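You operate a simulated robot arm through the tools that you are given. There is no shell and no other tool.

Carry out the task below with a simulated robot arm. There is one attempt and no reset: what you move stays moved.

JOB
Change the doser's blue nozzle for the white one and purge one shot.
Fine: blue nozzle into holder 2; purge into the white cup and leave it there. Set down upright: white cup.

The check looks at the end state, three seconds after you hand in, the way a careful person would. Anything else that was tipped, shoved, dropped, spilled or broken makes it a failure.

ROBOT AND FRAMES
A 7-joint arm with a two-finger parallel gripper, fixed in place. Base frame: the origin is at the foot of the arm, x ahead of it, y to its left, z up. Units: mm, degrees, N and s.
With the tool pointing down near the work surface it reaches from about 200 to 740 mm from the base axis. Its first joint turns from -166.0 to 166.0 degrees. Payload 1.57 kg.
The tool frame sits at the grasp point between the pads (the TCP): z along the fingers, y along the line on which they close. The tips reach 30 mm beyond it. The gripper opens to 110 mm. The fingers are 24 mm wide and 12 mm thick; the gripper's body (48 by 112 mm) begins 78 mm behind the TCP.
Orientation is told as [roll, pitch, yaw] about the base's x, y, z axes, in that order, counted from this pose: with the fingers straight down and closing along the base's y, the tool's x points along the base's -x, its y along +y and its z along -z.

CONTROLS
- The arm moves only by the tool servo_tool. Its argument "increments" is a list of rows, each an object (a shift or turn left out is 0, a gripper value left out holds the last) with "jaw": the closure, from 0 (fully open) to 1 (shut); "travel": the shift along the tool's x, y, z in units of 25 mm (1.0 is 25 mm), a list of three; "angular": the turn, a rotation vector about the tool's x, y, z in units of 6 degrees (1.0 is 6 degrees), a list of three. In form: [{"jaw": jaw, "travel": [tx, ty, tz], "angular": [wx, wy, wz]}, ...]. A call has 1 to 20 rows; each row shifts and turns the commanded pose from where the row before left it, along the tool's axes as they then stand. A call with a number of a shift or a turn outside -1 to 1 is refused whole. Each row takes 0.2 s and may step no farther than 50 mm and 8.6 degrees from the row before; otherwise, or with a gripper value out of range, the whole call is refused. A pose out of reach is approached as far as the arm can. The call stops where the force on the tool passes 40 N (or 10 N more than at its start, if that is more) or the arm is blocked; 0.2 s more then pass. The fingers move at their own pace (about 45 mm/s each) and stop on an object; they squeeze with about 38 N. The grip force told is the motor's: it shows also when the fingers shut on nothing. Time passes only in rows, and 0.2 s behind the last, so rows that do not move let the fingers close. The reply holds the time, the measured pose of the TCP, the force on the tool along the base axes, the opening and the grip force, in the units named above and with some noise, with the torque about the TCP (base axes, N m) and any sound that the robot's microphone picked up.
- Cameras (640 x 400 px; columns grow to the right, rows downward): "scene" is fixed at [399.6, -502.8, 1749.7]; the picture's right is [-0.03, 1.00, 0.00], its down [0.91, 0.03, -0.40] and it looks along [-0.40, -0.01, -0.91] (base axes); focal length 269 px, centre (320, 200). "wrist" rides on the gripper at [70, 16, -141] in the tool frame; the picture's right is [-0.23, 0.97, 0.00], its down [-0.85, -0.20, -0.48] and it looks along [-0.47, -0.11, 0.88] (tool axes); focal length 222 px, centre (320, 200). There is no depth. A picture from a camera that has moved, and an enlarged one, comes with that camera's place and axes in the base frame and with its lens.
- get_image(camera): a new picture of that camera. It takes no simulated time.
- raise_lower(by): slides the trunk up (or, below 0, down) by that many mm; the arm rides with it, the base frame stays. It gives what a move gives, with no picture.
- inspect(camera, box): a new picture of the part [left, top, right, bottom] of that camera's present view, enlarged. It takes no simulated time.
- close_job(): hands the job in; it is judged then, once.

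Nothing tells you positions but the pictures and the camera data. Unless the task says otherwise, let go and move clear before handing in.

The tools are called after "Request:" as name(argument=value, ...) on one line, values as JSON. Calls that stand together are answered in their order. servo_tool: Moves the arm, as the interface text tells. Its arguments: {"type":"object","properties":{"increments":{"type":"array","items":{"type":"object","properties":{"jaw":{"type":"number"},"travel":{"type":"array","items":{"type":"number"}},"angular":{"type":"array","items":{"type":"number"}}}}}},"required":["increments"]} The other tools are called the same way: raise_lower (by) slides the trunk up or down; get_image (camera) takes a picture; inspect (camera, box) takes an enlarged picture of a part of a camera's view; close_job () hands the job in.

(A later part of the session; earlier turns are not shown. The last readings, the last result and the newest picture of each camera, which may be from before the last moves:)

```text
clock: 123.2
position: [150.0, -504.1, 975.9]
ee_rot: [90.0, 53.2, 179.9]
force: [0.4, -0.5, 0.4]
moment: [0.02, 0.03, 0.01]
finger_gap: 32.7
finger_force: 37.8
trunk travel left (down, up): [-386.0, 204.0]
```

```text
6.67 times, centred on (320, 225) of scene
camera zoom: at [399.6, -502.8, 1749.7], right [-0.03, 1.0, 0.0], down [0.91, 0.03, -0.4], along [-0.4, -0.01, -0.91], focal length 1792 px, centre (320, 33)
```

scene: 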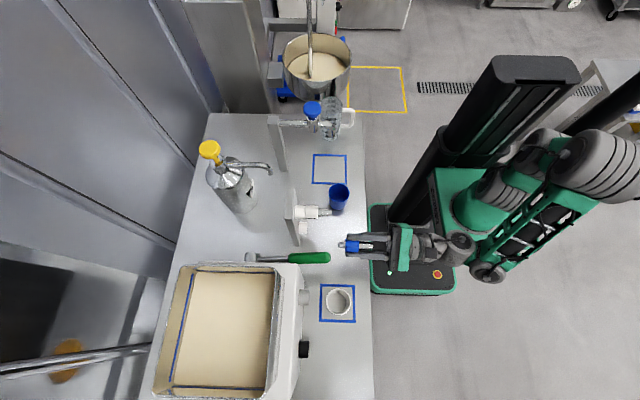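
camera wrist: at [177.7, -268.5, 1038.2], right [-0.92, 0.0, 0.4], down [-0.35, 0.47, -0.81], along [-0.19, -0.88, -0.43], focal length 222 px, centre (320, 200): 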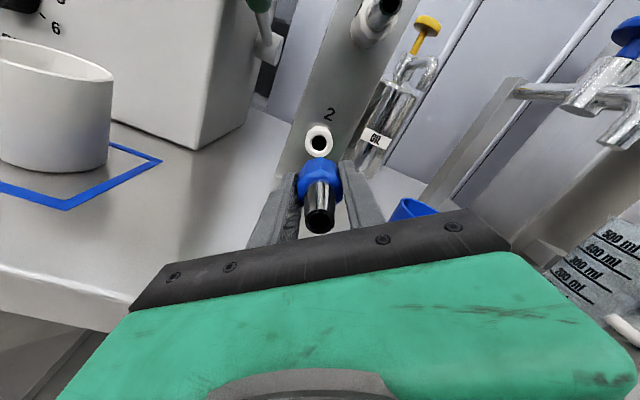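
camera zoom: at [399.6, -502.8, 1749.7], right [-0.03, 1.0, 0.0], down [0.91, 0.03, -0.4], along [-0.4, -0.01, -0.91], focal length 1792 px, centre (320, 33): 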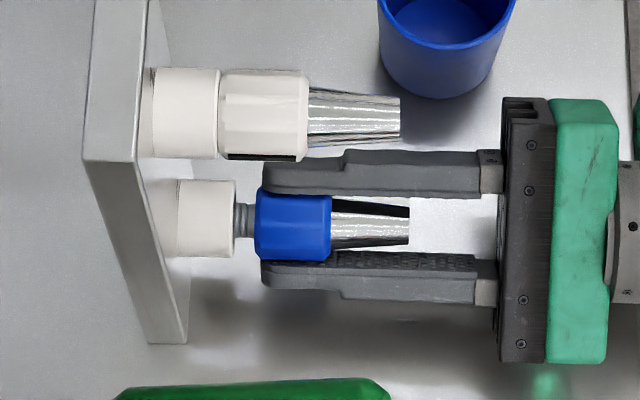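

Request:
servo_tool(increments=[{"travel": [0, 0, 0.08]}, {}])

Request:
servo_tool(increments=[{"travel": [0, 0, 0.08]}, {}])

Request:
servo_tool(increments=[{"travel": [0, 0, 0.06]}, {}])

Request:
inspect(camera="scene", box=[280, 195, 360, 255])

```text
clock: 123.8
position: [150.8, -506.0, 975.9]
ee_rot: [90.0, 53.3, 179.9]
force: [-0.5, 0.6, -0.1]
moment: [0.03, 0.01, 0.03]
finger_gap: 32.1
finger_force: 38.1
trunk travel left (down, up): [-386.0, 204.0]
```

```text
clock: 124.4
position: [150.6, -507.2, 974.6]
ee_rot: [90.0, 53.4, 179.9]
force: [-0.4, 0.1, -0.1]
moment: [0.01, 0.01, -0.01]
finger_gap: 32.5
finger_force: 38.6
trunk travel left (down, up): [-386.0, 204.0]
```

```text
clock: 125.0
position: [149.9, -508.6, 975.4]
ee_rot: [90.1, 53.4, 179.9]
force: [-0.6, 0.1, -0.9]
moment: [0.01, 0.01, 0.0]
finger_gap: 32.2
finger_force: 37.5
trunk travel left (down, up): [-386.0, 204.0]
```

```text
6.67 times, centred on (320, 225) of scene
camera zoom: at [399.6, -502.8, 1749.7], right [-0.03, 1.0, 0.0], down [0.91, 0.03, -0.4], along [-0.4, -0.01, -0.91], focal length 1792 px, centre (320, 33)
```

zoom: 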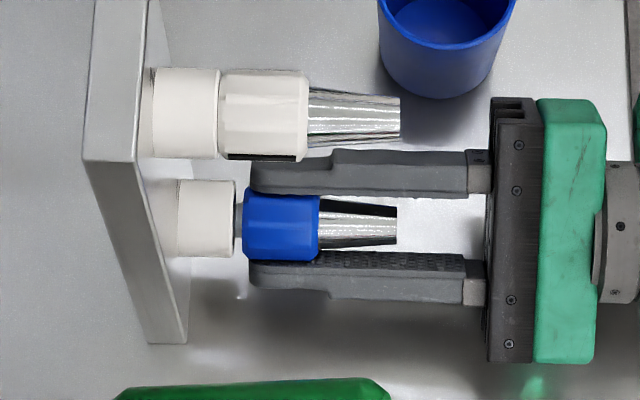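

The holder is a plain socket with no thread. I'll push the last 3 mm until the hub seats.

Request:
servo_tool(increments=[{"travel": [0, 0, 0.08]}, {}])

Request:
servo_tool(increments=[{"travel": [0, 0, 0.06]}, {}])

Request:
inspect(camera="scene", box=[280, 195, 360, 255])

```text
clock: 125.6
position: [151.8, -511.2, 976.3]
ee_rot: [89.9, 53.3, 179.9]
force: [-0.6, 0.6, 0.4]
moment: [0.01, 0.01, -0.02]
finger_gap: 32.2
finger_force: 38.3
trunk travel left (down, up): [-386.0, 204.0]
```

```text
clock: 126.2
position: [150.5, -513.8, 974.6]
ee_rot: [89.8, 53.3, 179.8]
force: [-4.6, 4.9, -1.6]
moment: [-0.17, -0.11, 0.22]
finger_gap: 32.5
finger_force: 38.3
trunk travel left (down, up): [-386.0, 204.0]
```

```text
6.67 times, centred on (320, 225) of scene
camera zoom: at [399.6, -502.8, 1749.7], right [-0.03, 1.0, 0.0], down [0.91, 0.03, -0.4], along [-0.4, -0.01, -0.91], focal length 1792 px, centre (320, 33)
```

zoom: 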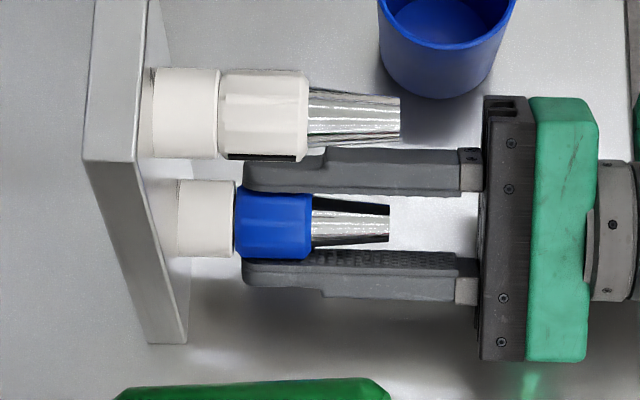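

The hub is flush with ring 2 and I felt the seating force. I'll open and retreat straight back.

Request:
servo_tool(increments=[{"jaw": 0.75}, {"jaw": 0.6}, {"jaw": 0.45}, {}, {}])

Request:
inspect(camera="scene", box=[280, 195, 360, 255])

Request:
inspect(camera="wrist", box=[250, 100, 390, 240])

```text
clock: 127.4
position: [151.4, -513.3, 975.7]
ee_rot: [89.9, 53.2, 179.9]
force: [0.3, -0.8, 1.1]
moment: [-0.02, 0.0, -0.02]
finger_gap: 60.4
finger_force: 0.0
trunk travel left (down, up): [-386.0, 204.0]
```

```text
6.67 times, centred on (320, 225) of scene
camera zoom: at [399.6, -502.8, 1749.7], right [-0.03, 1.0, 0.0], down [0.91, 0.03, -0.4], along [-0.4, -0.01, -0.91], focal length 1792 px, centre (320, 33)
```

zoom: 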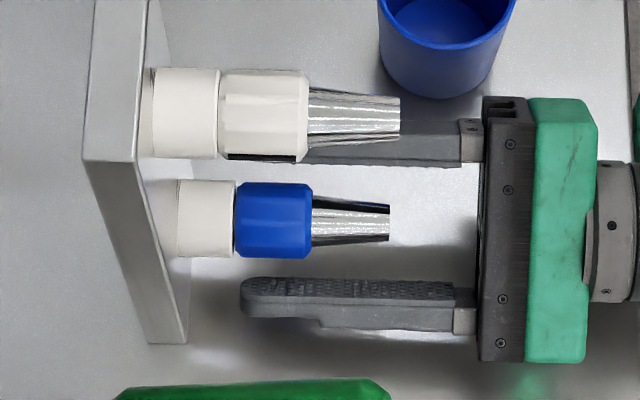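

```text
2.86 times, centred on (320, 170) of wrist
camera zoom: at [179.7, -371.4, 1041.5], right [-0.92, 0.0, 0.4], down [-0.35, 0.48, -0.8], along [-0.19, -0.88, -0.44], focal length 635 px, centre (320, 286)
```

zoom: 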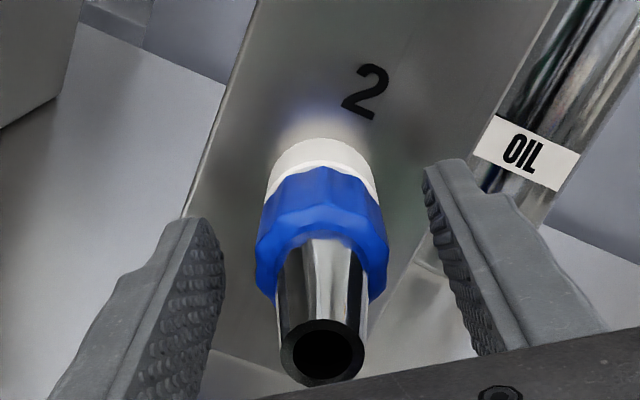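

The blue nozzle rests flush in holder 2. I'll back out and go up to holder 1 for the white nozzle.

Request:
servo_tool(increments=[{"travel": [0, 0, -0.5]}, {"travel": [0, 0, -1]}, {"travel": [0, 0, -1]}, {"travel": [0, 0, -1]}, {"travel": [0, 0, -0.9]}, {}])

Request:
raise_lower(by=129)

Request:
get_image(camera="wrist")

Request:
inspect(camera="wrist", box=[260, 90, 380, 210])

Request:
get_image(camera="scene")

```text
clock: 128.8
position: [149.9, -402.3, 977.4]
ee_rot: [90.0, 53.3, 180.0]
force: [0.5, -0.2, 0.1]
moment: [0.02, -0.02, 0.0]
finger_gap: 60.5
finger_force: 0.0
trunk travel left (down, up): [-386.0, 204.0]
```

```text
clock: 130.3
position: [150.8, -402.9, 1106.2]
ee_rot: [90.0, 53.3, 179.9]
force: [0.8, 0.3, 0.1]
moment: [-0.03, 0.03, 0.01]
finger_gap: 60.3
finger_force: 0.0
trunk travel left (down, up): [-515.0, 75.0]
```

```text
taken
camera wrist: at [179.8, -261.2, 1171.0], right [-0.92, 0.0, 0.4], down [-0.35, 0.48, -0.8], along [-0.19, -0.88, -0.44], focal length 222 px, centre (320, 200)
```

wrist: 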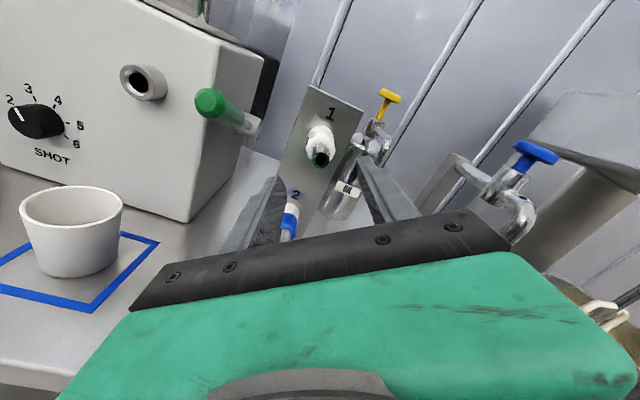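

```text
3.33 times, centred on (320, 150) of wrist
camera zoom: at [179.8, -261.2, 1171.0], right [-0.92, 0.0, 0.4], down [-0.35, 0.48, -0.8], along [-0.19, -0.88, -0.44], focal length 740 px, centre (320, 367)
```

zoom: 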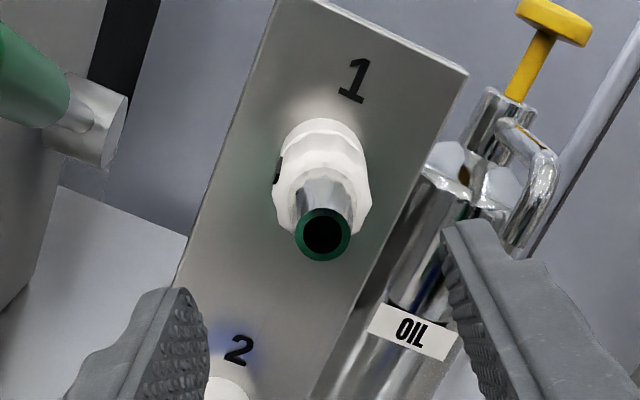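

```text
taken
```

scene: 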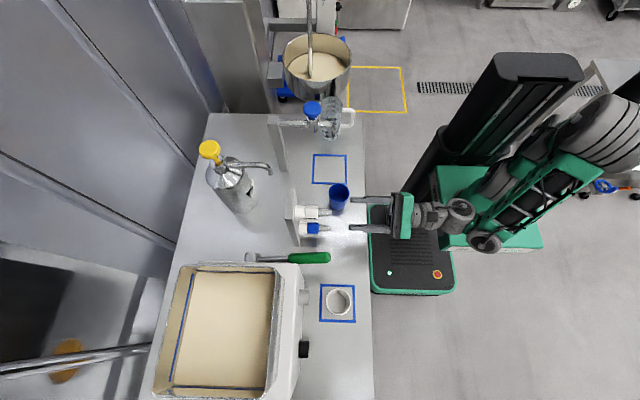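

Aligned within about 1.5 mm. I'll make a small correction and advance onto the white hub.

Request:
servo_tool(increments=[{"travel": [-0.06, -0.02, 0]}, {"travel": [0, 0, 0.9]}, {"travel": [0, 0, 0.9]}, {"travel": [0, 0, 0.9]}, {"travel": [0, 0, 0.9]}, {"travel": [0, 0, 0.75]}, {}])

Request:
inspect(camera="wrist", box=[250, 100, 390, 240])

Request:
inspect(camera="scene", box=[280, 195, 360, 255])

```text
clock: 131.9
position: [151.1, -512.2, 1103.4]
ee_rot: [90.0, 53.3, 180.0]
force: [0.2, 0.2, -0.9]
moment: [0.02, -0.04, -0.04]
finger_gap: 60.2
finger_force: 0.0
trunk travel left (down, up): [-515.0, 75.0]
```

```text
2.86 times, centred on (320, 170) of wrist
camera zoom: at [178.9, -369.9, 1169.7], right [-0.92, 0.0, 0.4], down [-0.35, 0.48, -0.8], along [-0.19, -0.88, -0.44], focal length 635 px, centre (320, 286)
```

zoom: 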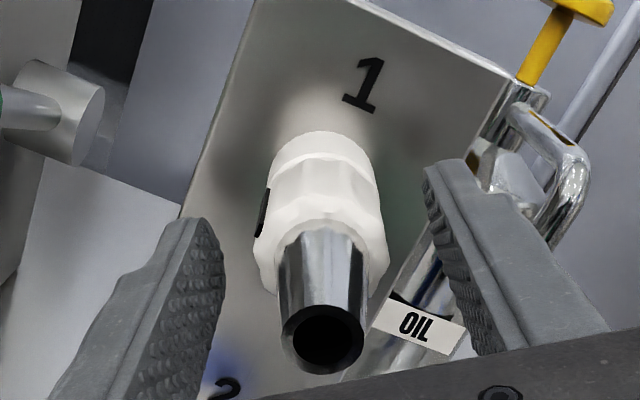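

```text
6.67 times, centred on (320, 225) of scene
camera zoom: at [399.6, -502.8, 1749.7], right [-0.03, 1.0, 0.0], down [0.91, 0.03, -0.4], along [-0.4, -0.01, -0.91], focal length 1792 px, centre (320, 33)
```

zoom: 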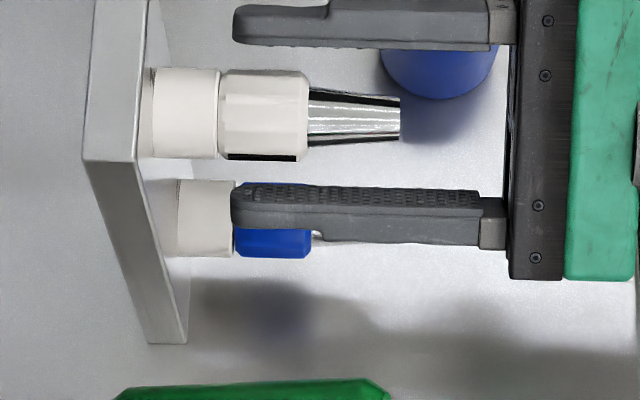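

Request:
servo_tool(increments=[{"travel": [0.04, 0, 0.02]}, {"jaw": 0.6}, {"jaw": 0.75}, {"jaw": 1}, {"jaw": 1}, {}])

Request:
inspect(camera="wrist", box=[250, 100, 390, 240])

Request:
inspect(camera="scene", box=[280, 195, 360, 255])

```text
clock: 133.3
position: [150.9, -512.5, 1104.4]
ee_rot: [90.1, 53.3, 180.1]
force: [-5.8, -1.3, 4.7]
moment: [0.15, 0.16, 0.16]
finger_gap: 32.4
finger_force: 37.9
trunk travel left (down, up): [-515.0, 75.0]
```

```text
2.86 times, centred on (320, 170) of wrist
camera zoom: at [178.8, -370.4, 1170.6], right [-0.92, 0.0, 0.4], down [-0.35, 0.48, -0.81], along [-0.19, -0.88, -0.44], focal length 635 px, centre (320, 286)
```

zoom: 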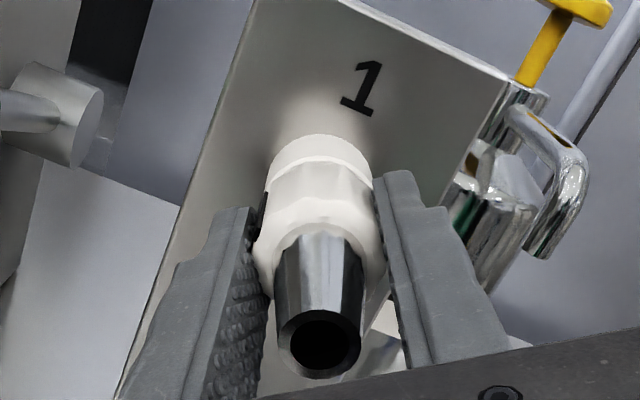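

```text
6.67 times, centred on (320, 225) of scene
camera zoom: at [399.6, -502.8, 1749.7], right [-0.03, 1.0, 0.0], down [0.91, 0.03, -0.4], along [-0.4, -0.01, -0.91], focal length 1792 px, centre (320, 33)
```

zoom: 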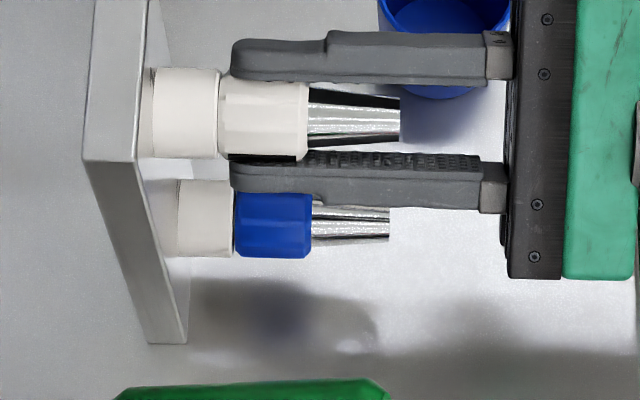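

Gripped. I'll test the pull gently.

Request:
servo_tool(increments=[{"travel": [0, 0, -0.1]}, {}])

Request:
servo_tool(increments=[{"travel": [0, 0, -0.15]}, {}])

Request:
inspect(camera="scene", box=[280, 195, 360, 255])

```text
clock: 133.9
position: [150.7, -509.2, 1103.3]
ee_rot: [89.9, 53.3, 179.8]
force: [0.3, 0.7, 0.0]
moment: [0.0, -0.01, -0.03]
finger_gap: 32.2
finger_force: 37.8
trunk travel left (down, up): [-515.0, 75.0]
```

```text
clock: 134.6
position: [151.1, -504.2, 1104.1]
ee_rot: [90.0, 53.3, 179.9]
force: [0.4, 0.4, -0.5]
moment: [0.01, 0.0, -0.02]
finger_gap: 32.4
finger_force: 38.1
trunk travel left (down, up): [-515.0, 75.0]
```

```text
6.67 times, centred on (320, 225) of scene
camera zoom: at [399.6, -502.8, 1749.7], right [-0.03, 1.0, 0.0], down [0.91, 0.03, -0.4], along [-0.4, -0.01, -0.91], focal length 1792 px, centre (320, 33)
```

zoom: 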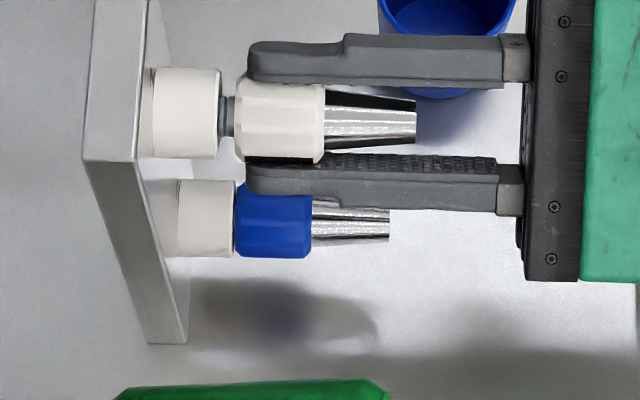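

It slides out freely. I'll withdraw fully and carry it over to the doser, passing in front of the lever.

Request:
servo_tool(increments=[{"travel": [0, 0, -0.8]}, {"travel": [0, 0, -0.9]}, {"travel": [0, 0, -0.9]}, {"travel": [0, 0, -0.9]}, {"travel": [0, 0, -0.4]}, {}])

Request:
inspect(camera="scene", box=[270, 180, 400, 280])

```text
clock: 135.9
position: [151.0, -408.1, 1103.7]
ee_rot: [90.0, 53.4, 179.9]
force: [-0.1, 0.1, -0.1]
moment: [0.01, -0.01, 0.01]
finger_gap: 32.3
finger_force: 37.6
trunk travel left (down, up): [-515.0, 75.0]
```

```text
4.00 times, centred on (335, 230) of scene
camera zoom: at [399.6, -502.8, 1749.7], right [-0.03, 1.0, 0.0], down [0.91, 0.03, -0.4], along [-0.4, -0.01, -0.91], focal length 1076 px, centre (260, 80)
```

zoom: 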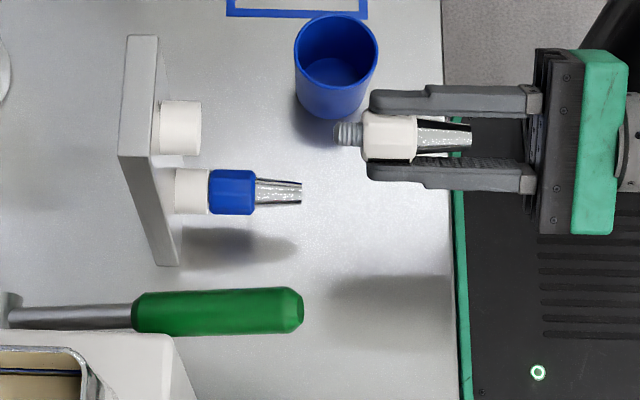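

Request:
servo_tool(increments=[{"travel": [0.553, -0.86, 0]}, {"travel": [0.553, -0.86, 0]}, {"travel": [0.553, -0.86, 0]}, {"travel": [0.553, -0.86, 0]}, {"travel": [0.553, -0.86, 0]}, {"travel": [0.553, -0.86, 0]}, {"travel": [0.553, -0.86, 0]}, {"travel": [0.553, -0.86, 0]}, {}, {}])

Request:
get_image(camera="wrist")

Request:
inspect(camera="wrist", box=[275, 105, 365, 195])

Request:
inspect(camera="scene", box=[280, 260, 376, 332])

```text
clock: 138.2
position: [354.5, -410.2, 1089.4]
ee_rot: [90.0, 53.3, 179.9]
force: [-0.2, 0.0, 0.3]
moment: [0.01, -0.05, 0.01]
finger_gap: 32.1
finger_force: 37.9
trunk travel left (down, up): [-515.0, 75.0]
```

```text
taken
camera wrist: at [383.4, -267.5, 1155.8], right [-0.92, 0.0, 0.4], down [-0.35, 0.48, -0.8], along [-0.19, -0.88, -0.44], focal length 222 px, centre (320, 200)
```

wrist: 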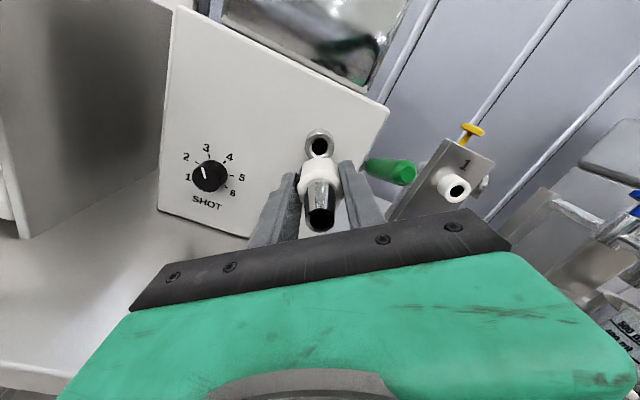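

```text
4.44 times, centred on (320, 150) of wrist
camera zoom: at [383.4, -267.5, 1155.8], right [-0.92, 0.0, 0.4], down [-0.35, 0.48, -0.8], along [-0.19, -0.88, -0.44], focal length 987 px, centre (320, 422)
```

zoom: 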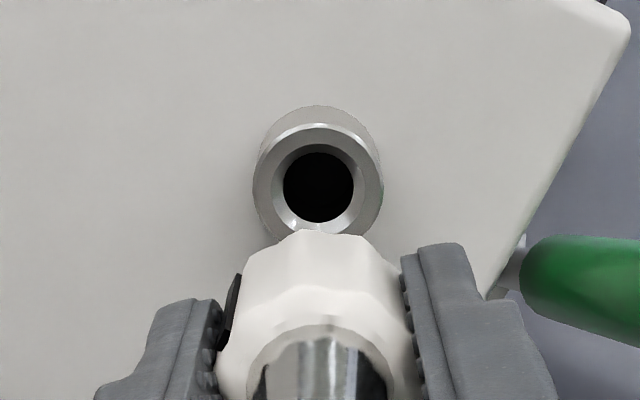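

```text
5.56 times, centred on (328, 296) of scene
camera zoom: at [399.6, -502.8, 1749.7], right [-0.03, 1.0, 0.0], down [0.91, 0.03, -0.4], along [-0.4, -0.01, -0.91], focal length 1494 px, centre (276, -333)
```

zoom: 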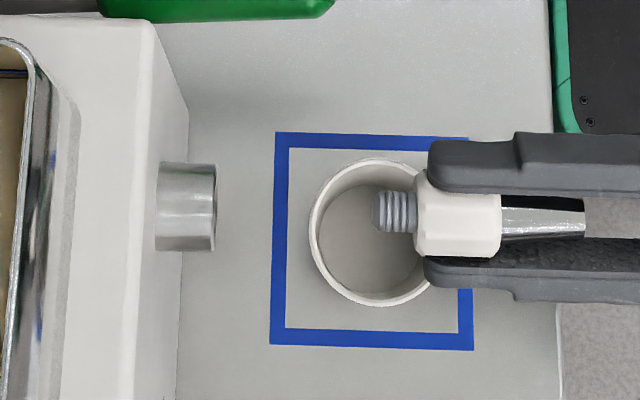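

The doser opening is about 1 mm to +x of the hand axis in both views. I'll correct that and approach.

Request:
servo_tool(increments=[{"travel": [0.024, -0.032, 0]}, {"travel": [0, 0, 0.8]}, {"travel": [0, 0, 0.8]}, {"travel": [0, 0, 0.7]}, {}])

Request:
inspect(camera="scene", box=[280, 270, 360, 330])

Request:
inspect(camera="wrist", box=[275, 105, 365, 195])

```text
clock: 139.3
position: [356.6, -465.2, 1089.8]
ee_rot: [89.9, 53.2, 179.9]
force: [0.4, 0.2, 0.2]
moment: [0.02, 0.04, 0.0]
finger_gap: 32.0
finger_force: 37.8
trunk travel left (down, up): [-515.0, 75.0]
```

```text
6.67 times, centred on (320, 300) of scene
camera zoom: at [399.6, -502.8, 1749.7], right [-0.03, 1.0, 0.0], down [0.91, 0.03, -0.4], along [-0.4, -0.01, -0.91], focal length 1792 px, centre (320, -467)
```

zoom: 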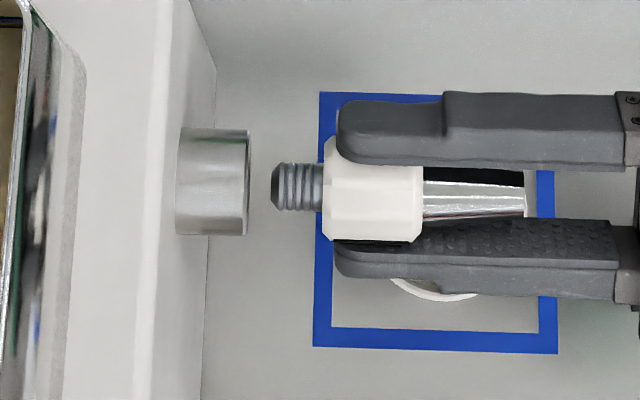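

```text
4.44 times, centred on (320, 150) of wrist
camera zoom: at [384.8, -324.5, 1155.7], right [-0.92, 0.0, 0.4], down [-0.35, 0.48, -0.8], along [-0.19, -0.88, -0.44], focal length 987 px, centre (320, 422)
```

zoom: 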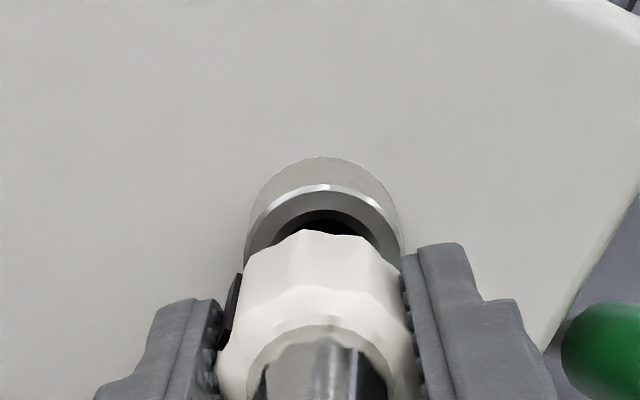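

Request:
servo_tool(increments=[{"travel": [0, 0.01, 0.3]}, {}])

Request:
servo_tool(increments=[{"travel": [0, 0, 0.12]}, {}])

Request:
servo_tool(increments=[{"travel": [0, 0, 0.08]}, {}])

Request:
inspect(camera="scene", box=[280, 270, 360, 330])

```text
clock: 139.9
position: [355.0, -475.3, 1090.2]
ee_rot: [90.0, 53.3, 179.8]
force: [-0.1, 0.0, 0.1]
moment: [-0.01, 0.01, 0.0]
finger_gap: 31.9
finger_force: 38.0
trunk travel left (down, up): [-515.0, 75.0]
```

```text
clock: 140.6
position: [354.9, -476.9, 1090.1]
ee_rot: [90.0, 53.3, 179.9]
force: [-1.0, -0.4, 1.1]
moment: [0.04, 0.03, -0.02]
finger_gap: 31.9
finger_force: 38.5
trunk travel left (down, up): [-515.0, 75.0]
```

```text
clock: 141.2
position: [356.9, -479.0, 1090.1]
ee_rot: [90.0, 53.2, 179.9]
force: [-0.1, -0.1, 0.9]
moment: [0.06, -0.01, 0.04]
finger_gap: 32.6
finger_force: 38.1
trunk travel left (down, up): [-515.0, 75.0]
```

```text
6.67 times, centred on (320, 300) of scene
camera zoom: at [399.6, -502.8, 1749.7], right [-0.03, 1.0, 0.0], down [0.91, 0.03, -0.4], along [-0.4, -0.01, -0.91], focal length 1792 px, centre (320, -467)
```

zoom: 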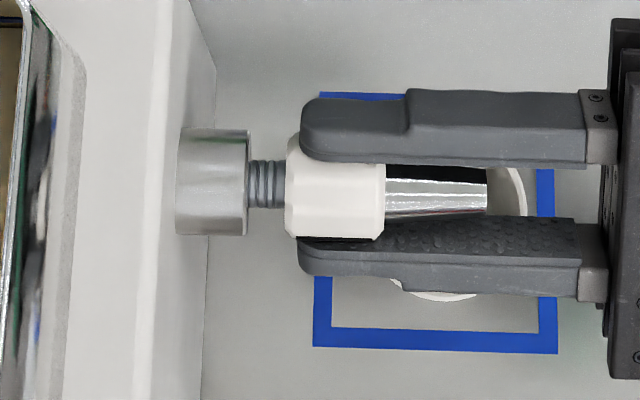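

Request:
servo_tool(increments=[{"travel": [0, 0, 0.08]}, {}])

Request:
servo_tool(increments=[{"travel": [0, 0, 0.06]}, {}])

Request:
inspect(camera="scene", box=[280, 270, 360, 330])

```text
clock: 141.8
position: [356.0, -481.1, 1090.2]
ee_rot: [90.0, 53.3, 179.9]
force: [-0.1, -0.8, 0.0]
moment: [0.02, 0.01, -0.01]
finger_gap: 31.9
finger_force: 38.0
trunk travel left (down, up): [-515.0, 75.0]
```

```text
clock: 142.3
position: [355.1, -482.2, 1089.4]
ee_rot: [90.0, 53.3, 179.9]
force: [-1.1, 0.1, 0.6]
moment: [0.02, -0.03, 0.02]
finger_gap: 32.0
finger_force: 38.4
trunk travel left (down, up): [-515.0, 75.0]
```

```text
6.67 times, centred on (320, 300) of scene
camera zoom: at [399.6, -502.8, 1749.7], right [-0.03, 1.0, 0.0], down [0.91, 0.03, -0.4], along [-0.4, -0.01, -0.91], focal length 1792 px, centre (320, -467)
```

zoom: 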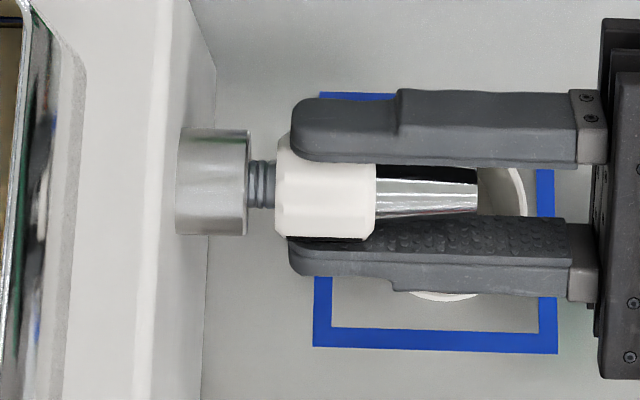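

Request:
servo_tool(increments=[{"travel": [0, 0, 0.04]}, {}])

Request:
servo_tool(increments=[{"travel": [0, 0, 0.04]}, {}])

Request:
servo_tool(increments=[{"travel": [0, 0, 0.04]}, {}])

Request:
inspect(camera="scene", box=[280, 270, 360, 330])

```text
clock: 142.9
position: [356.3, -482.9, 1089.0]
ee_rot: [90.0, 53.4, 180.0]
force: [-0.7, 0.6, 0.7]
moment: [0.02, 0.01, 0.01]
finger_gap: 32.1
finger_force: 38.5
trunk travel left (down, up): [-515.0, 75.0]
```

```text
clock: 143.6
position: [355.1, -484.2, 1089.5]
ee_rot: [90.0, 53.3, 179.9]
force: [0.1, -1.0, 0.2]
moment: [0.0, -0.05, -0.02]
finger_gap: 32.0
finger_force: 38.3
trunk travel left (down, up): [-515.0, 75.0]
```

```text
clock: 144.2
position: [355.1, -486.2, 1090.3]
ee_rot: [90.0, 53.1, 179.8]
force: [-3.1, 2.7, -0.4]
moment: [-0.04, 0.01, 0.02]
finger_gap: 32.0
finger_force: 37.9
trunk travel left (down, up): [-515.0, 75.0]
```

```text
6.67 times, centred on (320, 300) of scene
camera zoom: at [399.6, -502.8, 1749.7], right [-0.03, 1.0, 0.0], down [0.91, 0.03, -0.4], along [-0.4, -0.01, -0.91], focal length 1792 px, centre (320, -467)
```

zoom: 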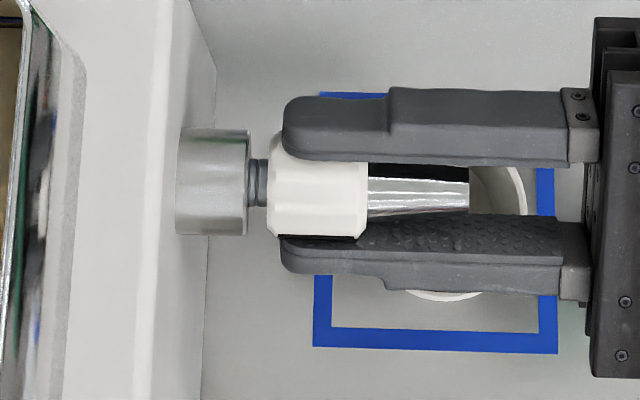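

The stem has met the thread start (about 3 N). I'll press lightly and turn clockwise, feeding about 7 mm per turn.

Request:
servo_tool(increments=[{"travel": [0, 0, 0.03]}, {"angular": [0, 0, 1], "travel": [0, 0, 0.005]}, {"angular": [0, 0, 1], "travel": [0, 0, 0.005]}, {"angular": [0, 0, 1], "travel": [0, 0, 0.005]}, {"angular": [0, 0, 1], "travel": [0, 0, 0.005]}, {"angular": [0, 0, 1], "travel": [0, 0, 0.005]}, {}])

Request:
inspect(camera="scene", box=[280, 270, 360, 330])

```text
clock: 145.8
position: [355.7, -484.8, 1090.1]
ee_rot: [89.8, 83.3, 179.8]
force: [-9.1, 14.3, -6.1]
moment: [0.19, 0.02, -0.1]
finger_gap: 32.0
finger_force: 37.3
trunk travel left (down, up): [-515.0, 75.0]
```

```text
6.67 times, centred on (320, 300) of scene
camera zoom: at [399.6, -502.8, 1749.7], right [-0.03, 1.0, 0.0], down [0.91, 0.03, -0.4], along [-0.4, -0.01, -0.91], focal length 1792 px, centre (320, -467)
```

zoom: 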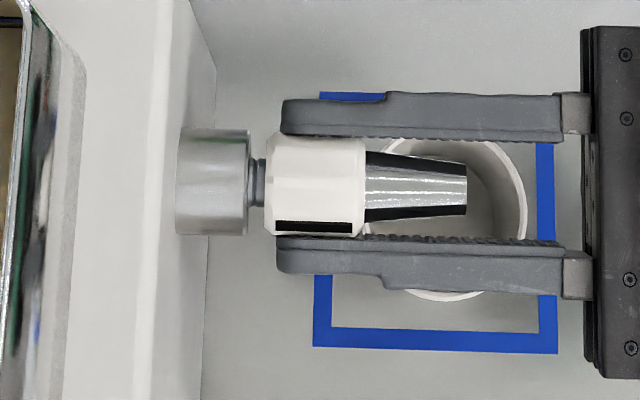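

Request:
servo_tool(increments=[{"angular": [0, 0, 1]}, {"angular": [0, 0, 1]}, {"angular": [0, 0, 1]}, {"angular": [0, 0, 1]}, {}])

Request:
servo_tool(increments=[{"angular": [0, 0, 1]}, {"angular": [0, 0, 1]}, {"angular": [0, 0, 1]}, {"angular": [0, 0, 1]}, {}])

Request:
inspect(camera="scene", box=[280, 270, 360, 330])

```text
clock: 146.9
position: [355.4, -486.3, 1091.0]
ee_rot: [-89.9, 72.7, 0.0]
force: [-7.4, 9.1, -7.7]
moment: [0.16, 0.02, -0.08]
finger_gap: 31.8
finger_force: 38.0
trunk travel left (down, up): [-515.0, 75.0]
```

```text
clock: 148.2
position: [354.5, -488.0, 1089.8]
ee_rot: [-89.8, 48.7, 0.0]
force: [-8.5, 5.0, -8.0]
moment: [0.09, -0.03, -0.13]
finger_gap: 31.7
finger_force: 37.9
trunk travel left (down, up): [-515.0, 75.0]
```

```text
6.67 times, centred on (320, 300) of scene
camera zoom: at [399.6, -502.8, 1749.7], right [-0.03, 1.0, 0.0], down [0.91, 0.03, -0.4], along [-0.4, -0.01, -0.91], focal length 1792 px, centre (320, -467)
```

zoom: 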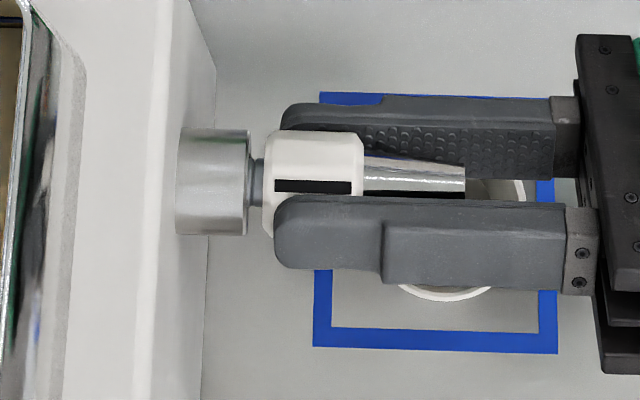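

The axial force drops as I turn, so the thread is engaging. I'll correct the small side load and continue.

Request:
servo_tool(increments=[{"travel": [0, 0.025, 0]}, {"angular": [0, 0, 1], "travel": [0, 0, 0.004]}, {"angular": [0, 0, 1], "travel": [0, 0, 0.004]}, {"angular": [0, 0, 1], "travel": [0, 0, 0.004]}, {"angular": [0, 0, 1], "travel": [0, 0, 0.004]}, {"angular": [0, 0, 1], "travel": [0, 0, 0.004]}, {"angular": [0, 0, 1], "travel": [0, 0, 0.004]}, {"angular": [0, 0, 1], "travel": [0, 0, 0.004]}, {"angular": [0, 0, 1], "travel": [0, 0, 0.004]}, {}])

Request:
inspect(camera="scene", box=[280, 270, 360, 330])

```text
clock: 150.3
position: [354.9, -488.6, 1089.9]
ee_rot: [-90.0, 0.5, 0.0]
force: [-5.5, 3.8, -2.1]
moment: [0.05, 0.02, -0.11]
finger_gap: 31.7
finger_force: 38.1
trunk travel left (down, up): [-515.0, 75.0]
```

```text
6.67 times, centred on (320, 300) of scene
camera zoom: at [399.6, -502.8, 1749.7], right [-0.03, 1.0, 0.0], down [0.91, 0.03, -0.4], along [-0.4, -0.01, -0.91], focal length 1792 px, centre (320, -467)
```

zoom: 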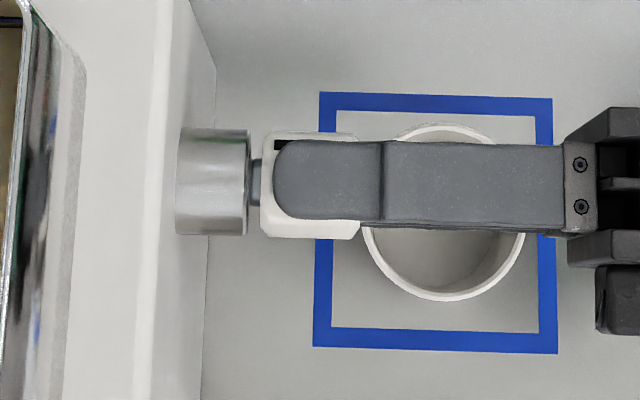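

Fully consistent with the blue one's thread: about 234° remain, until the stripe faces +x. I'll re-grip.

Request:
servo_tool(increments=[{"jaw": 0.75}, {"jaw": 0.55}, {"jaw": 0.45}, {}, {"angular": [0, 0, -1]}, {"angular": [0, 0, -1]}, {"angular": [0, 0, -1]}, {"angular": [0, 0, -1]}, {"angular": [0, 0, -1]}, {"angular": [0, 0, -1]}, {"angular": [0, 0, -1]}, {"angular": [0, 0, -1]}, {"angular": [0, 0, -1]}, {"angular": [0, 0, -1]}, {"angular": [0, 0, -1]}, {"angular": [0, 0, -1]}, {"angular": [0, 0, -1]}, {"angular": [0, 0, -1]}])

Request:
servo_tool(increments=[{"angular": [0, 0, -1]}, {"angular": [0, 0, -1]}, {"angular": [0, 0, -1]}, {"angular": [0, 0, -1]}, {"angular": [0, 0, -1]}, {"angular": [0, 0, -1]}, {"angular": [0, 0, -1]}, {}])

Request:
inspect(camera="wrist", box=[250, 110, 390, 250])

Request:
inspect(camera="scene", box=[280, 270, 360, 330])

```text
clock: 154.2
position: [355.1, -487.4, 1090.1]
ee_rot: [-89.9, 84.9, 0.1]
force: [0.3, 0.8, -1.1]
moment: [-0.04, 0.03, 0.01]
finger_gap: 60.6
finger_force: 0.1
trunk travel left (down, up): [-515.0, 75.0]
```

```text
clock: 155.9
position: [354.7, -487.9, 1088.6]
ee_rot: [90.0, 53.1, 179.9]
force: [0.5, -0.8, -0.1]
moment: [-0.01, -0.02, -0.03]
finger_gap: 60.8
finger_force: 0.0
trunk travel left (down, up): [-515.0, 75.0]
```

```text
2.86 times, centred on (320, 180) of wrist
camera zoom: at [384.3, -346.1, 1155.4], right [-0.92, 0.0, 0.4], down [-0.35, 0.48, -0.8], along [-0.19, -0.88, -0.44], focal length 635 px, centre (320, 257)
```

zoom: 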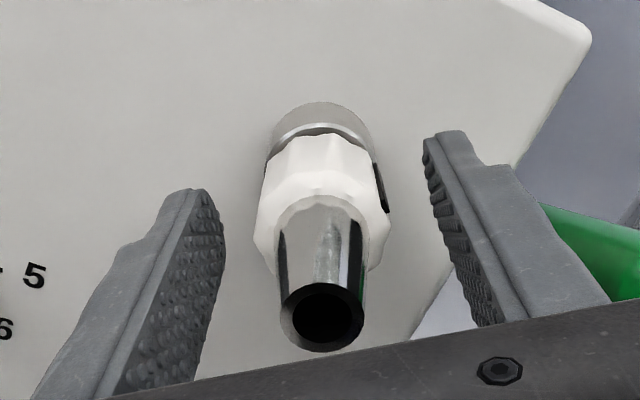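

```text
6.67 times, centred on (320, 300) of scene
camera zoom: at [399.6, -502.8, 1749.7], right [-0.03, 1.0, 0.0], down [0.91, 0.03, -0.4], along [-0.4, -0.01, -0.91], focal length 1792 px, centre (320, -467)
```

zoom: 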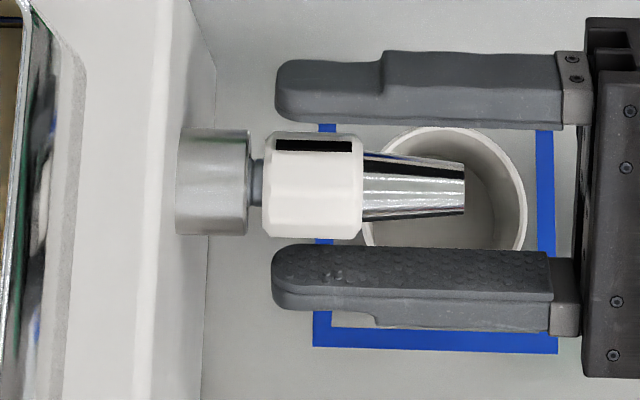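

Request:
servo_tool(increments=[{"jaw": 0.65}, {"jaw": 0.8}, {"jaw": 1}, {"jaw": 1}, {}, {"angular": [0, 0, 1], "travel": [0, 0, 0.005]}, {"angular": [0, 0, 1], "travel": [0, 0, 0.005]}, {"angular": [0, 0, 1], "travel": [0, 0, 0.005]}, {"angular": [0, 0, 1], "travel": [0, 0, 0.005]}, {"angular": [0, 0, 1], "travel": [0, 0, 0.005]}, {"angular": [0, 0, 1], "travel": [0, 0, 0.005]}, {"angular": [0, 0, 1], "travel": [0, 0, 0.005]}, {"angular": [0, 0, 1], "travel": [0, 0, 0.005]}, {"angular": [0, 0, 1], "travel": [0, 0, 0.005]}, {"angular": [0, 0, 1], "travel": [0, 0, 0.005]}, {}])

Request:
servo_tool(increments=[{"angular": [0, 0, 1], "travel": [0, 0, 0.005]}, {"angular": [0, 0, 1], "travel": [0, 0, 0.005]}, {"angular": [0, 0, 1], "travel": [0, 0, 0.005]}, {"angular": [0, 0, 1], "travel": [0, 0, 0.005]}, {"angular": [0, 0, 1], "travel": [0, 0, 0.005]}, {"angular": [0, 0, 1], "travel": [0, 0, 0.005]}, {"angular": [0, 0, 1], "travel": [0, 0, 0.005]}, {"angular": [0, 0, 1], "travel": [0, 0, 0.005]}, {"angular": [0, 0, 1], "travel": [0, 0, 0.005]}, {"angular": [0, 0, 1], "travel": [0, 0, 0.005]}, {"angular": [0, 0, 1], "travel": [0, 0, 0.005]}, {}])

Request:
inspect(camera="scene", box=[280, 270, 360, 330])

```text
clock: 159.3
position: [354.9, -489.9, 1090.4]
ee_rot: [-89.9, 66.7, 0.0]
force: [-2.0, 0.9, 1.0]
moment: [0.01, 0.0, 0.05]
finger_gap: 32.1
finger_force: 37.9
trunk travel left (down, up): [-515.0, 75.0]
```

```text
clock: 161.9
position: [354.2, -490.0, 1089.0]
ee_rot: [-89.9, 0.6, -0.1]
force: [-0.8, 0.1, -0.4]
moment: [0.03, 0.01, 0.06]
finger_gap: 31.9
finger_force: 38.3
trunk travel left (down, up): [-515.0, 75.0]
```

```text
6.67 times, centred on (320, 300) of scene
camera zoom: at [399.6, -502.8, 1749.7], right [-0.03, 1.0, 0.0], down [0.91, 0.03, -0.4], along [-0.4, -0.01, -0.91], focal length 1792 px, centre (320, -467)
```

zoom: 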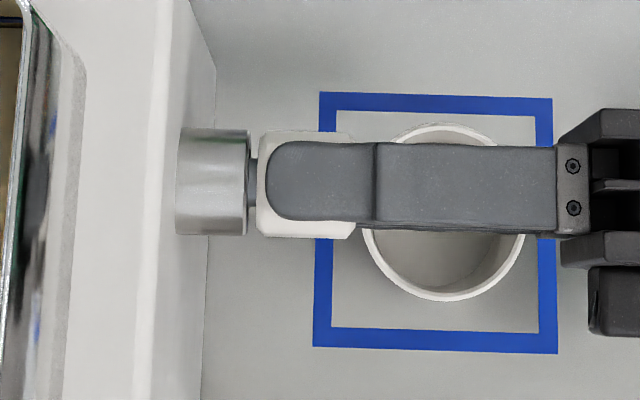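

Request:
servo_tool(increments=[{"jaw": 0.75}, {"jaw": 0.55}, {"jaw": 0.45}, {}, {"angular": [0, 0, -1]}, {"angular": [0, 0, -1]}, {"angular": [0, 0, -1]}, {"angular": [0, 0, -1]}, {"angular": [0, 0, -1]}, {"angular": [0, 0, -1]}, {"angular": [0, 0, -1]}, {"angular": [0, 0, -1]}, {"angular": [0, 0, -1]}, {"angular": [0, 0, -1]}, {"angular": [0, 0, -1]}, {"angular": [0, 0, -1]}, {"angular": [0, 0, -1]}, {"angular": [0, 0, -1]}])

Request:
servo_tool(increments=[{"angular": [0, 0, -1]}, {"angular": [0, 0, -1]}, {"angular": [0, 0, -1]}, {"angular": [0, 0, -1]}, {"angular": [0, 0, -1]}, {"angular": [0, 0, -1]}, {"angular": [0, 0, -1]}, {}])

Request:
servo_tool(increments=[{"jaw": 0.65}, {"jaw": 0.8}, {"jaw": 1}, {"jaw": 1}, {}, {"angular": [0, 0, 1], "travel": [0, 0, 0.005]}, {"angular": [0, 0, 1], "travel": [0, 0, 0.005]}, {"angular": [0, 0, 1], "travel": [0, 0, 0.005]}, {"angular": [0, 0, 1], "travel": [0, 0, 0.005]}, {"angular": [0, 0, 1], "travel": [0, 0, 0.005]}, {"angular": [0, 0, 1], "travel": [0, 0, 0.005]}, {"angular": [0, 0, 1], "travel": [0, 0, 0.005]}, {"angular": [0, 0, 1], "travel": [0, 0, 0.005]}, {"angular": [0, 0, 1], "travel": [0, 0, 0.005]}, {"angular": [0, 0, 1], "travel": [0, 0, 0.005]}, {}])

Request:
inspect(camera="scene", box=[280, 270, 360, 330])

```text
clock: 165.8
position: [354.2, -489.2, 1089.2]
ee_rot: [-89.8, 84.9, 0.1]
force: [0.2, 0.4, -0.2]
moment: [0.02, 0.02, 0.02]
finger_gap: 60.5
finger_force: 0.0
trunk travel left (down, up): [-515.0, 75.0]
```

```text
clock: 167.6
position: [355.8, -489.0, 1089.5]
ee_rot: [89.9, 53.2, 179.8]
force: [-0.3, -0.3, 1.1]
moment: [0.01, 0.0, -0.06]
finger_gap: 60.6
finger_force: 0.0
trunk travel left (down, up): [-515.0, 75.0]
```

```text
clock: 170.9
position: [354.8, -491.0, 1089.6]
ee_rot: [-90.0, 66.7, 0.0]
force: [-1.5, 1.6, 2.0]
moment: [-0.07, 0.02, 0.14]
finger_gap: 32.4
finger_force: 38.6
trunk travel left (down, up): [-515.0, 75.0]
```

```text
6.67 times, centred on (320, 300) of scene
camera zoom: at [399.6, -502.8, 1749.7], right [-0.03, 1.0, 0.0], down [0.91, 0.03, -0.4], along [-0.4, -0.01, -0.91], focal length 1792 px, centre (320, -467)
```

zoom: 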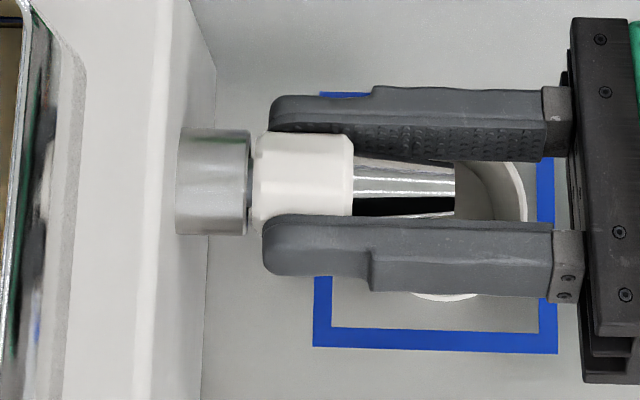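

The gap is nearly closed. I'll continue in smaller pieces, watching for the tightening torque.

Request:
servo_tool(increments=[{"angular": [0, 0, 1], "travel": [0, 0, 0.005]}, {"angular": [0, 0, 1], "travel": [0, 0, 0.005]}, {"angular": [0, 0, 1], "travel": [0, 0, 0.005]}, {"angular": [0, 0, 1], "travel": [0, 0, 0.005]}, {}])

Request:
servo_tool(increments=[{"angular": [0, 0, 1], "travel": [0, 0, 0.004]}, {"angular": [0, 0, 1], "travel": [0, 0, 0.004]}, {}])

Request:
servo_tool(increments=[{"angular": [0, 0, 1], "travel": [0, 0, 0.004]}, {"angular": [0, 0, 1], "travel": [0, 0, 0.004]}, {}])

Request:
inspect(camera="scene", box=[280, 270, 360, 330])

```text
clock: 172.2
position: [355.0, -491.4, 1091.0]
ee_rot: [-90.0, 42.6, 0.0]
force: [-0.3, 0.8, 1.7]
moment: [-0.13, -0.01, 0.09]
finger_gap: 32.0
finger_force: 37.9
trunk travel left (down, up): [-515.0, 75.0]
```

```text
clock: 172.9
position: [355.2, -491.0, 1090.2]
ee_rot: [-90.0, 30.6, -0.1]
force: [-0.3, 1.1, 0.8]
moment: [0.01, -0.03, 0.04]
finger_gap: 32.1
finger_force: 38.1
trunk travel left (down, up): [-515.0, 75.0]
```

```text
clock: 173.8
position: [354.1, -490.8, 1089.2]
ee_rot: [-90.1, 18.7, -0.1]
force: [-0.2, 1.3, 1.7]
moment: [-0.12, -0.02, 0.01]
finger_gap: 32.2
finger_force: 38.4
trunk travel left (down, up): [-515.0, 75.0]
```

```text
6.67 times, centred on (320, 300) of scene
camera zoom: at [399.6, -502.8, 1749.7], right [-0.03, 1.0, 0.0], down [0.91, 0.03, -0.4], along [-0.4, -0.01, -0.91], focal length 1792 px, centre (320, -467)
```

zoom: 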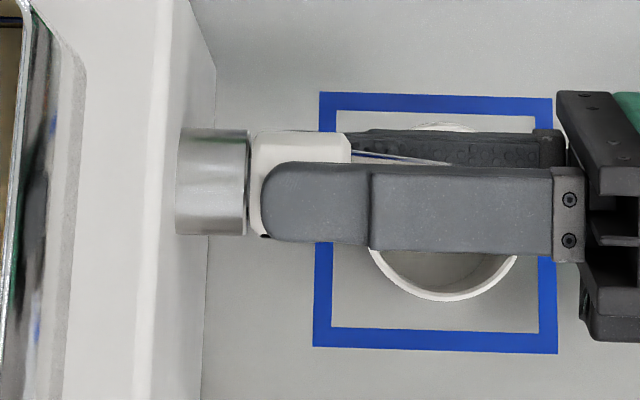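

Request:
servo_tool(increments=[{"angular": [0, 0, 1], "travel": [0, 0, 0.004]}, {}])

Request:
servo_tool(increments=[{"angular": [0, 0, 1], "travel": [0, 0, 0.004]}, {}])

Request:
servo_tool(increments=[{"angular": [0, 0, 1], "travel": [0, 0, 0.004]}, {}])

Request:
inspect(camera="scene", box=[280, 270, 360, 330])

```text
clock: 174.3
position: [354.6, -491.8, 1089.3]
ee_rot: [-90.0, 12.7, -0.1]
force: [-1.1, 1.7, 0.7]
moment: [-0.04, 0.03, 0.0]
finger_gap: 32.1
finger_force: 38.0
trunk travel left (down, up): [-515.0, 75.0]
```

```text
clock: 174.9
position: [354.5, -490.6, 1090.7]
ee_rot: [-90.0, 6.7, -0.2]
force: [-0.9, 2.1, 0.6]
moment: [-0.02, 0.01, 0.01]
finger_gap: 31.8
finger_force: 38.3
trunk travel left (down, up): [-515.0, 75.0]
```

```text
clock: 175.6
position: [355.3, -491.1, 1088.1]
ee_rot: [-90.0, 0.7, -0.2]
force: [-0.6, 1.3, 0.9]
moment: [-0.04, 0.0, -0.01]
finger_gap: 32.3
finger_force: 37.6
trunk travel left (down, up): [-515.0, 75.0]
```

```text
6.67 times, centred on (320, 300) of scene
camera zoom: at [399.6, -502.8, 1749.7], right [-0.03, 1.0, 0.0], down [0.91, 0.03, -0.4], along [-0.4, -0.01, -0.91], focal length 1792 px, centre (320, -467)
```

zoom: 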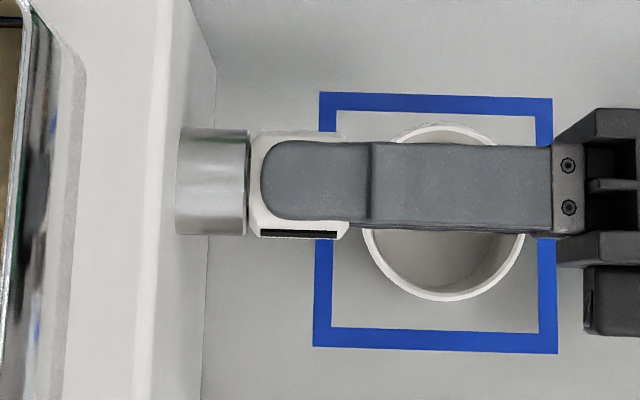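

It looks flush but I haven't felt the end torque yet. I'll re-grip once more and snug it.

Request:
servo_tool(increments=[{"jaw": 0.75}, {"jaw": 0.55}, {"jaw": 0.45}, {}, {"angular": [0, 0, -1]}, {"angular": [0, 0, -1]}, {"angular": [0, 0, -1]}, {"angular": [0, 0, -1]}, {"angular": [0, 0, -1]}, {"angular": [0, 0, -1]}, {"angular": [0, 0, -1]}, {"angular": [0, 0, -1]}, {"angular": [0, 0, -1]}, {"angular": [0, 0, -1]}, {"angular": [0, 0, -1]}, {"angular": [0, 0, -1]}, {"angular": [0, 0, -1]}, {"angular": [0, 0, -1]}, {"angular": [0, 0, -1]}, {}])

Request:
inspect(camera="scene", box=[280, 270, 360, 330])

Request:
inspect(camera="wrist", box=[250, 110, 390, 250])

```text
clock: 179.8
position: [355.6, -491.6, 1090.7]
ee_rot: [88.8, 89.2, 178.9]
force: [-0.2, 0.6, 0.0]
moment: [-0.04, -0.03, 0.03]
finger_gap: 60.4
finger_force: 0.0
trunk travel left (down, up): [-515.0, 75.0]
```

```text
6.67 times, centred on (320, 300) of scene
camera zoom: at [399.6, -502.8, 1749.7], right [-0.03, 1.0, 0.0], down [0.91, 0.03, -0.4], along [-0.4, -0.01, -0.91], focal length 1792 px, centre (320, -467)
```

zoom: 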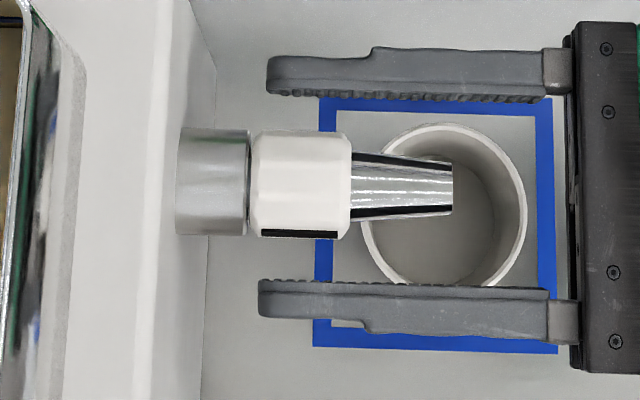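

```text
2.86 times, centred on (320, 180) of wrist
camera zoom: at [340.4, -349.8, 1159.9], right [-0.98, 0.0, -0.21], down [0.19, 0.48, -0.86], along [0.1, -0.88, -0.47], focal length 635 px, centre (320, 257)
```

zoom: 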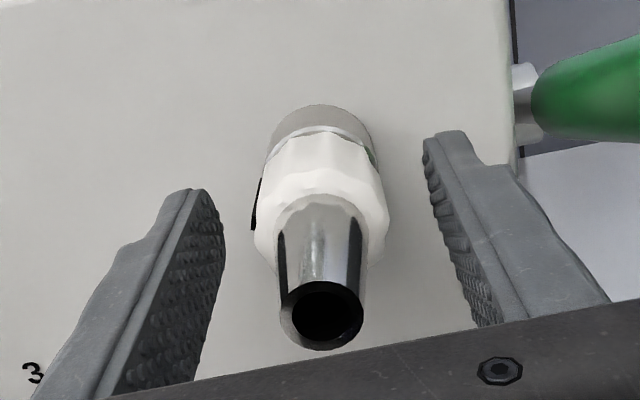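

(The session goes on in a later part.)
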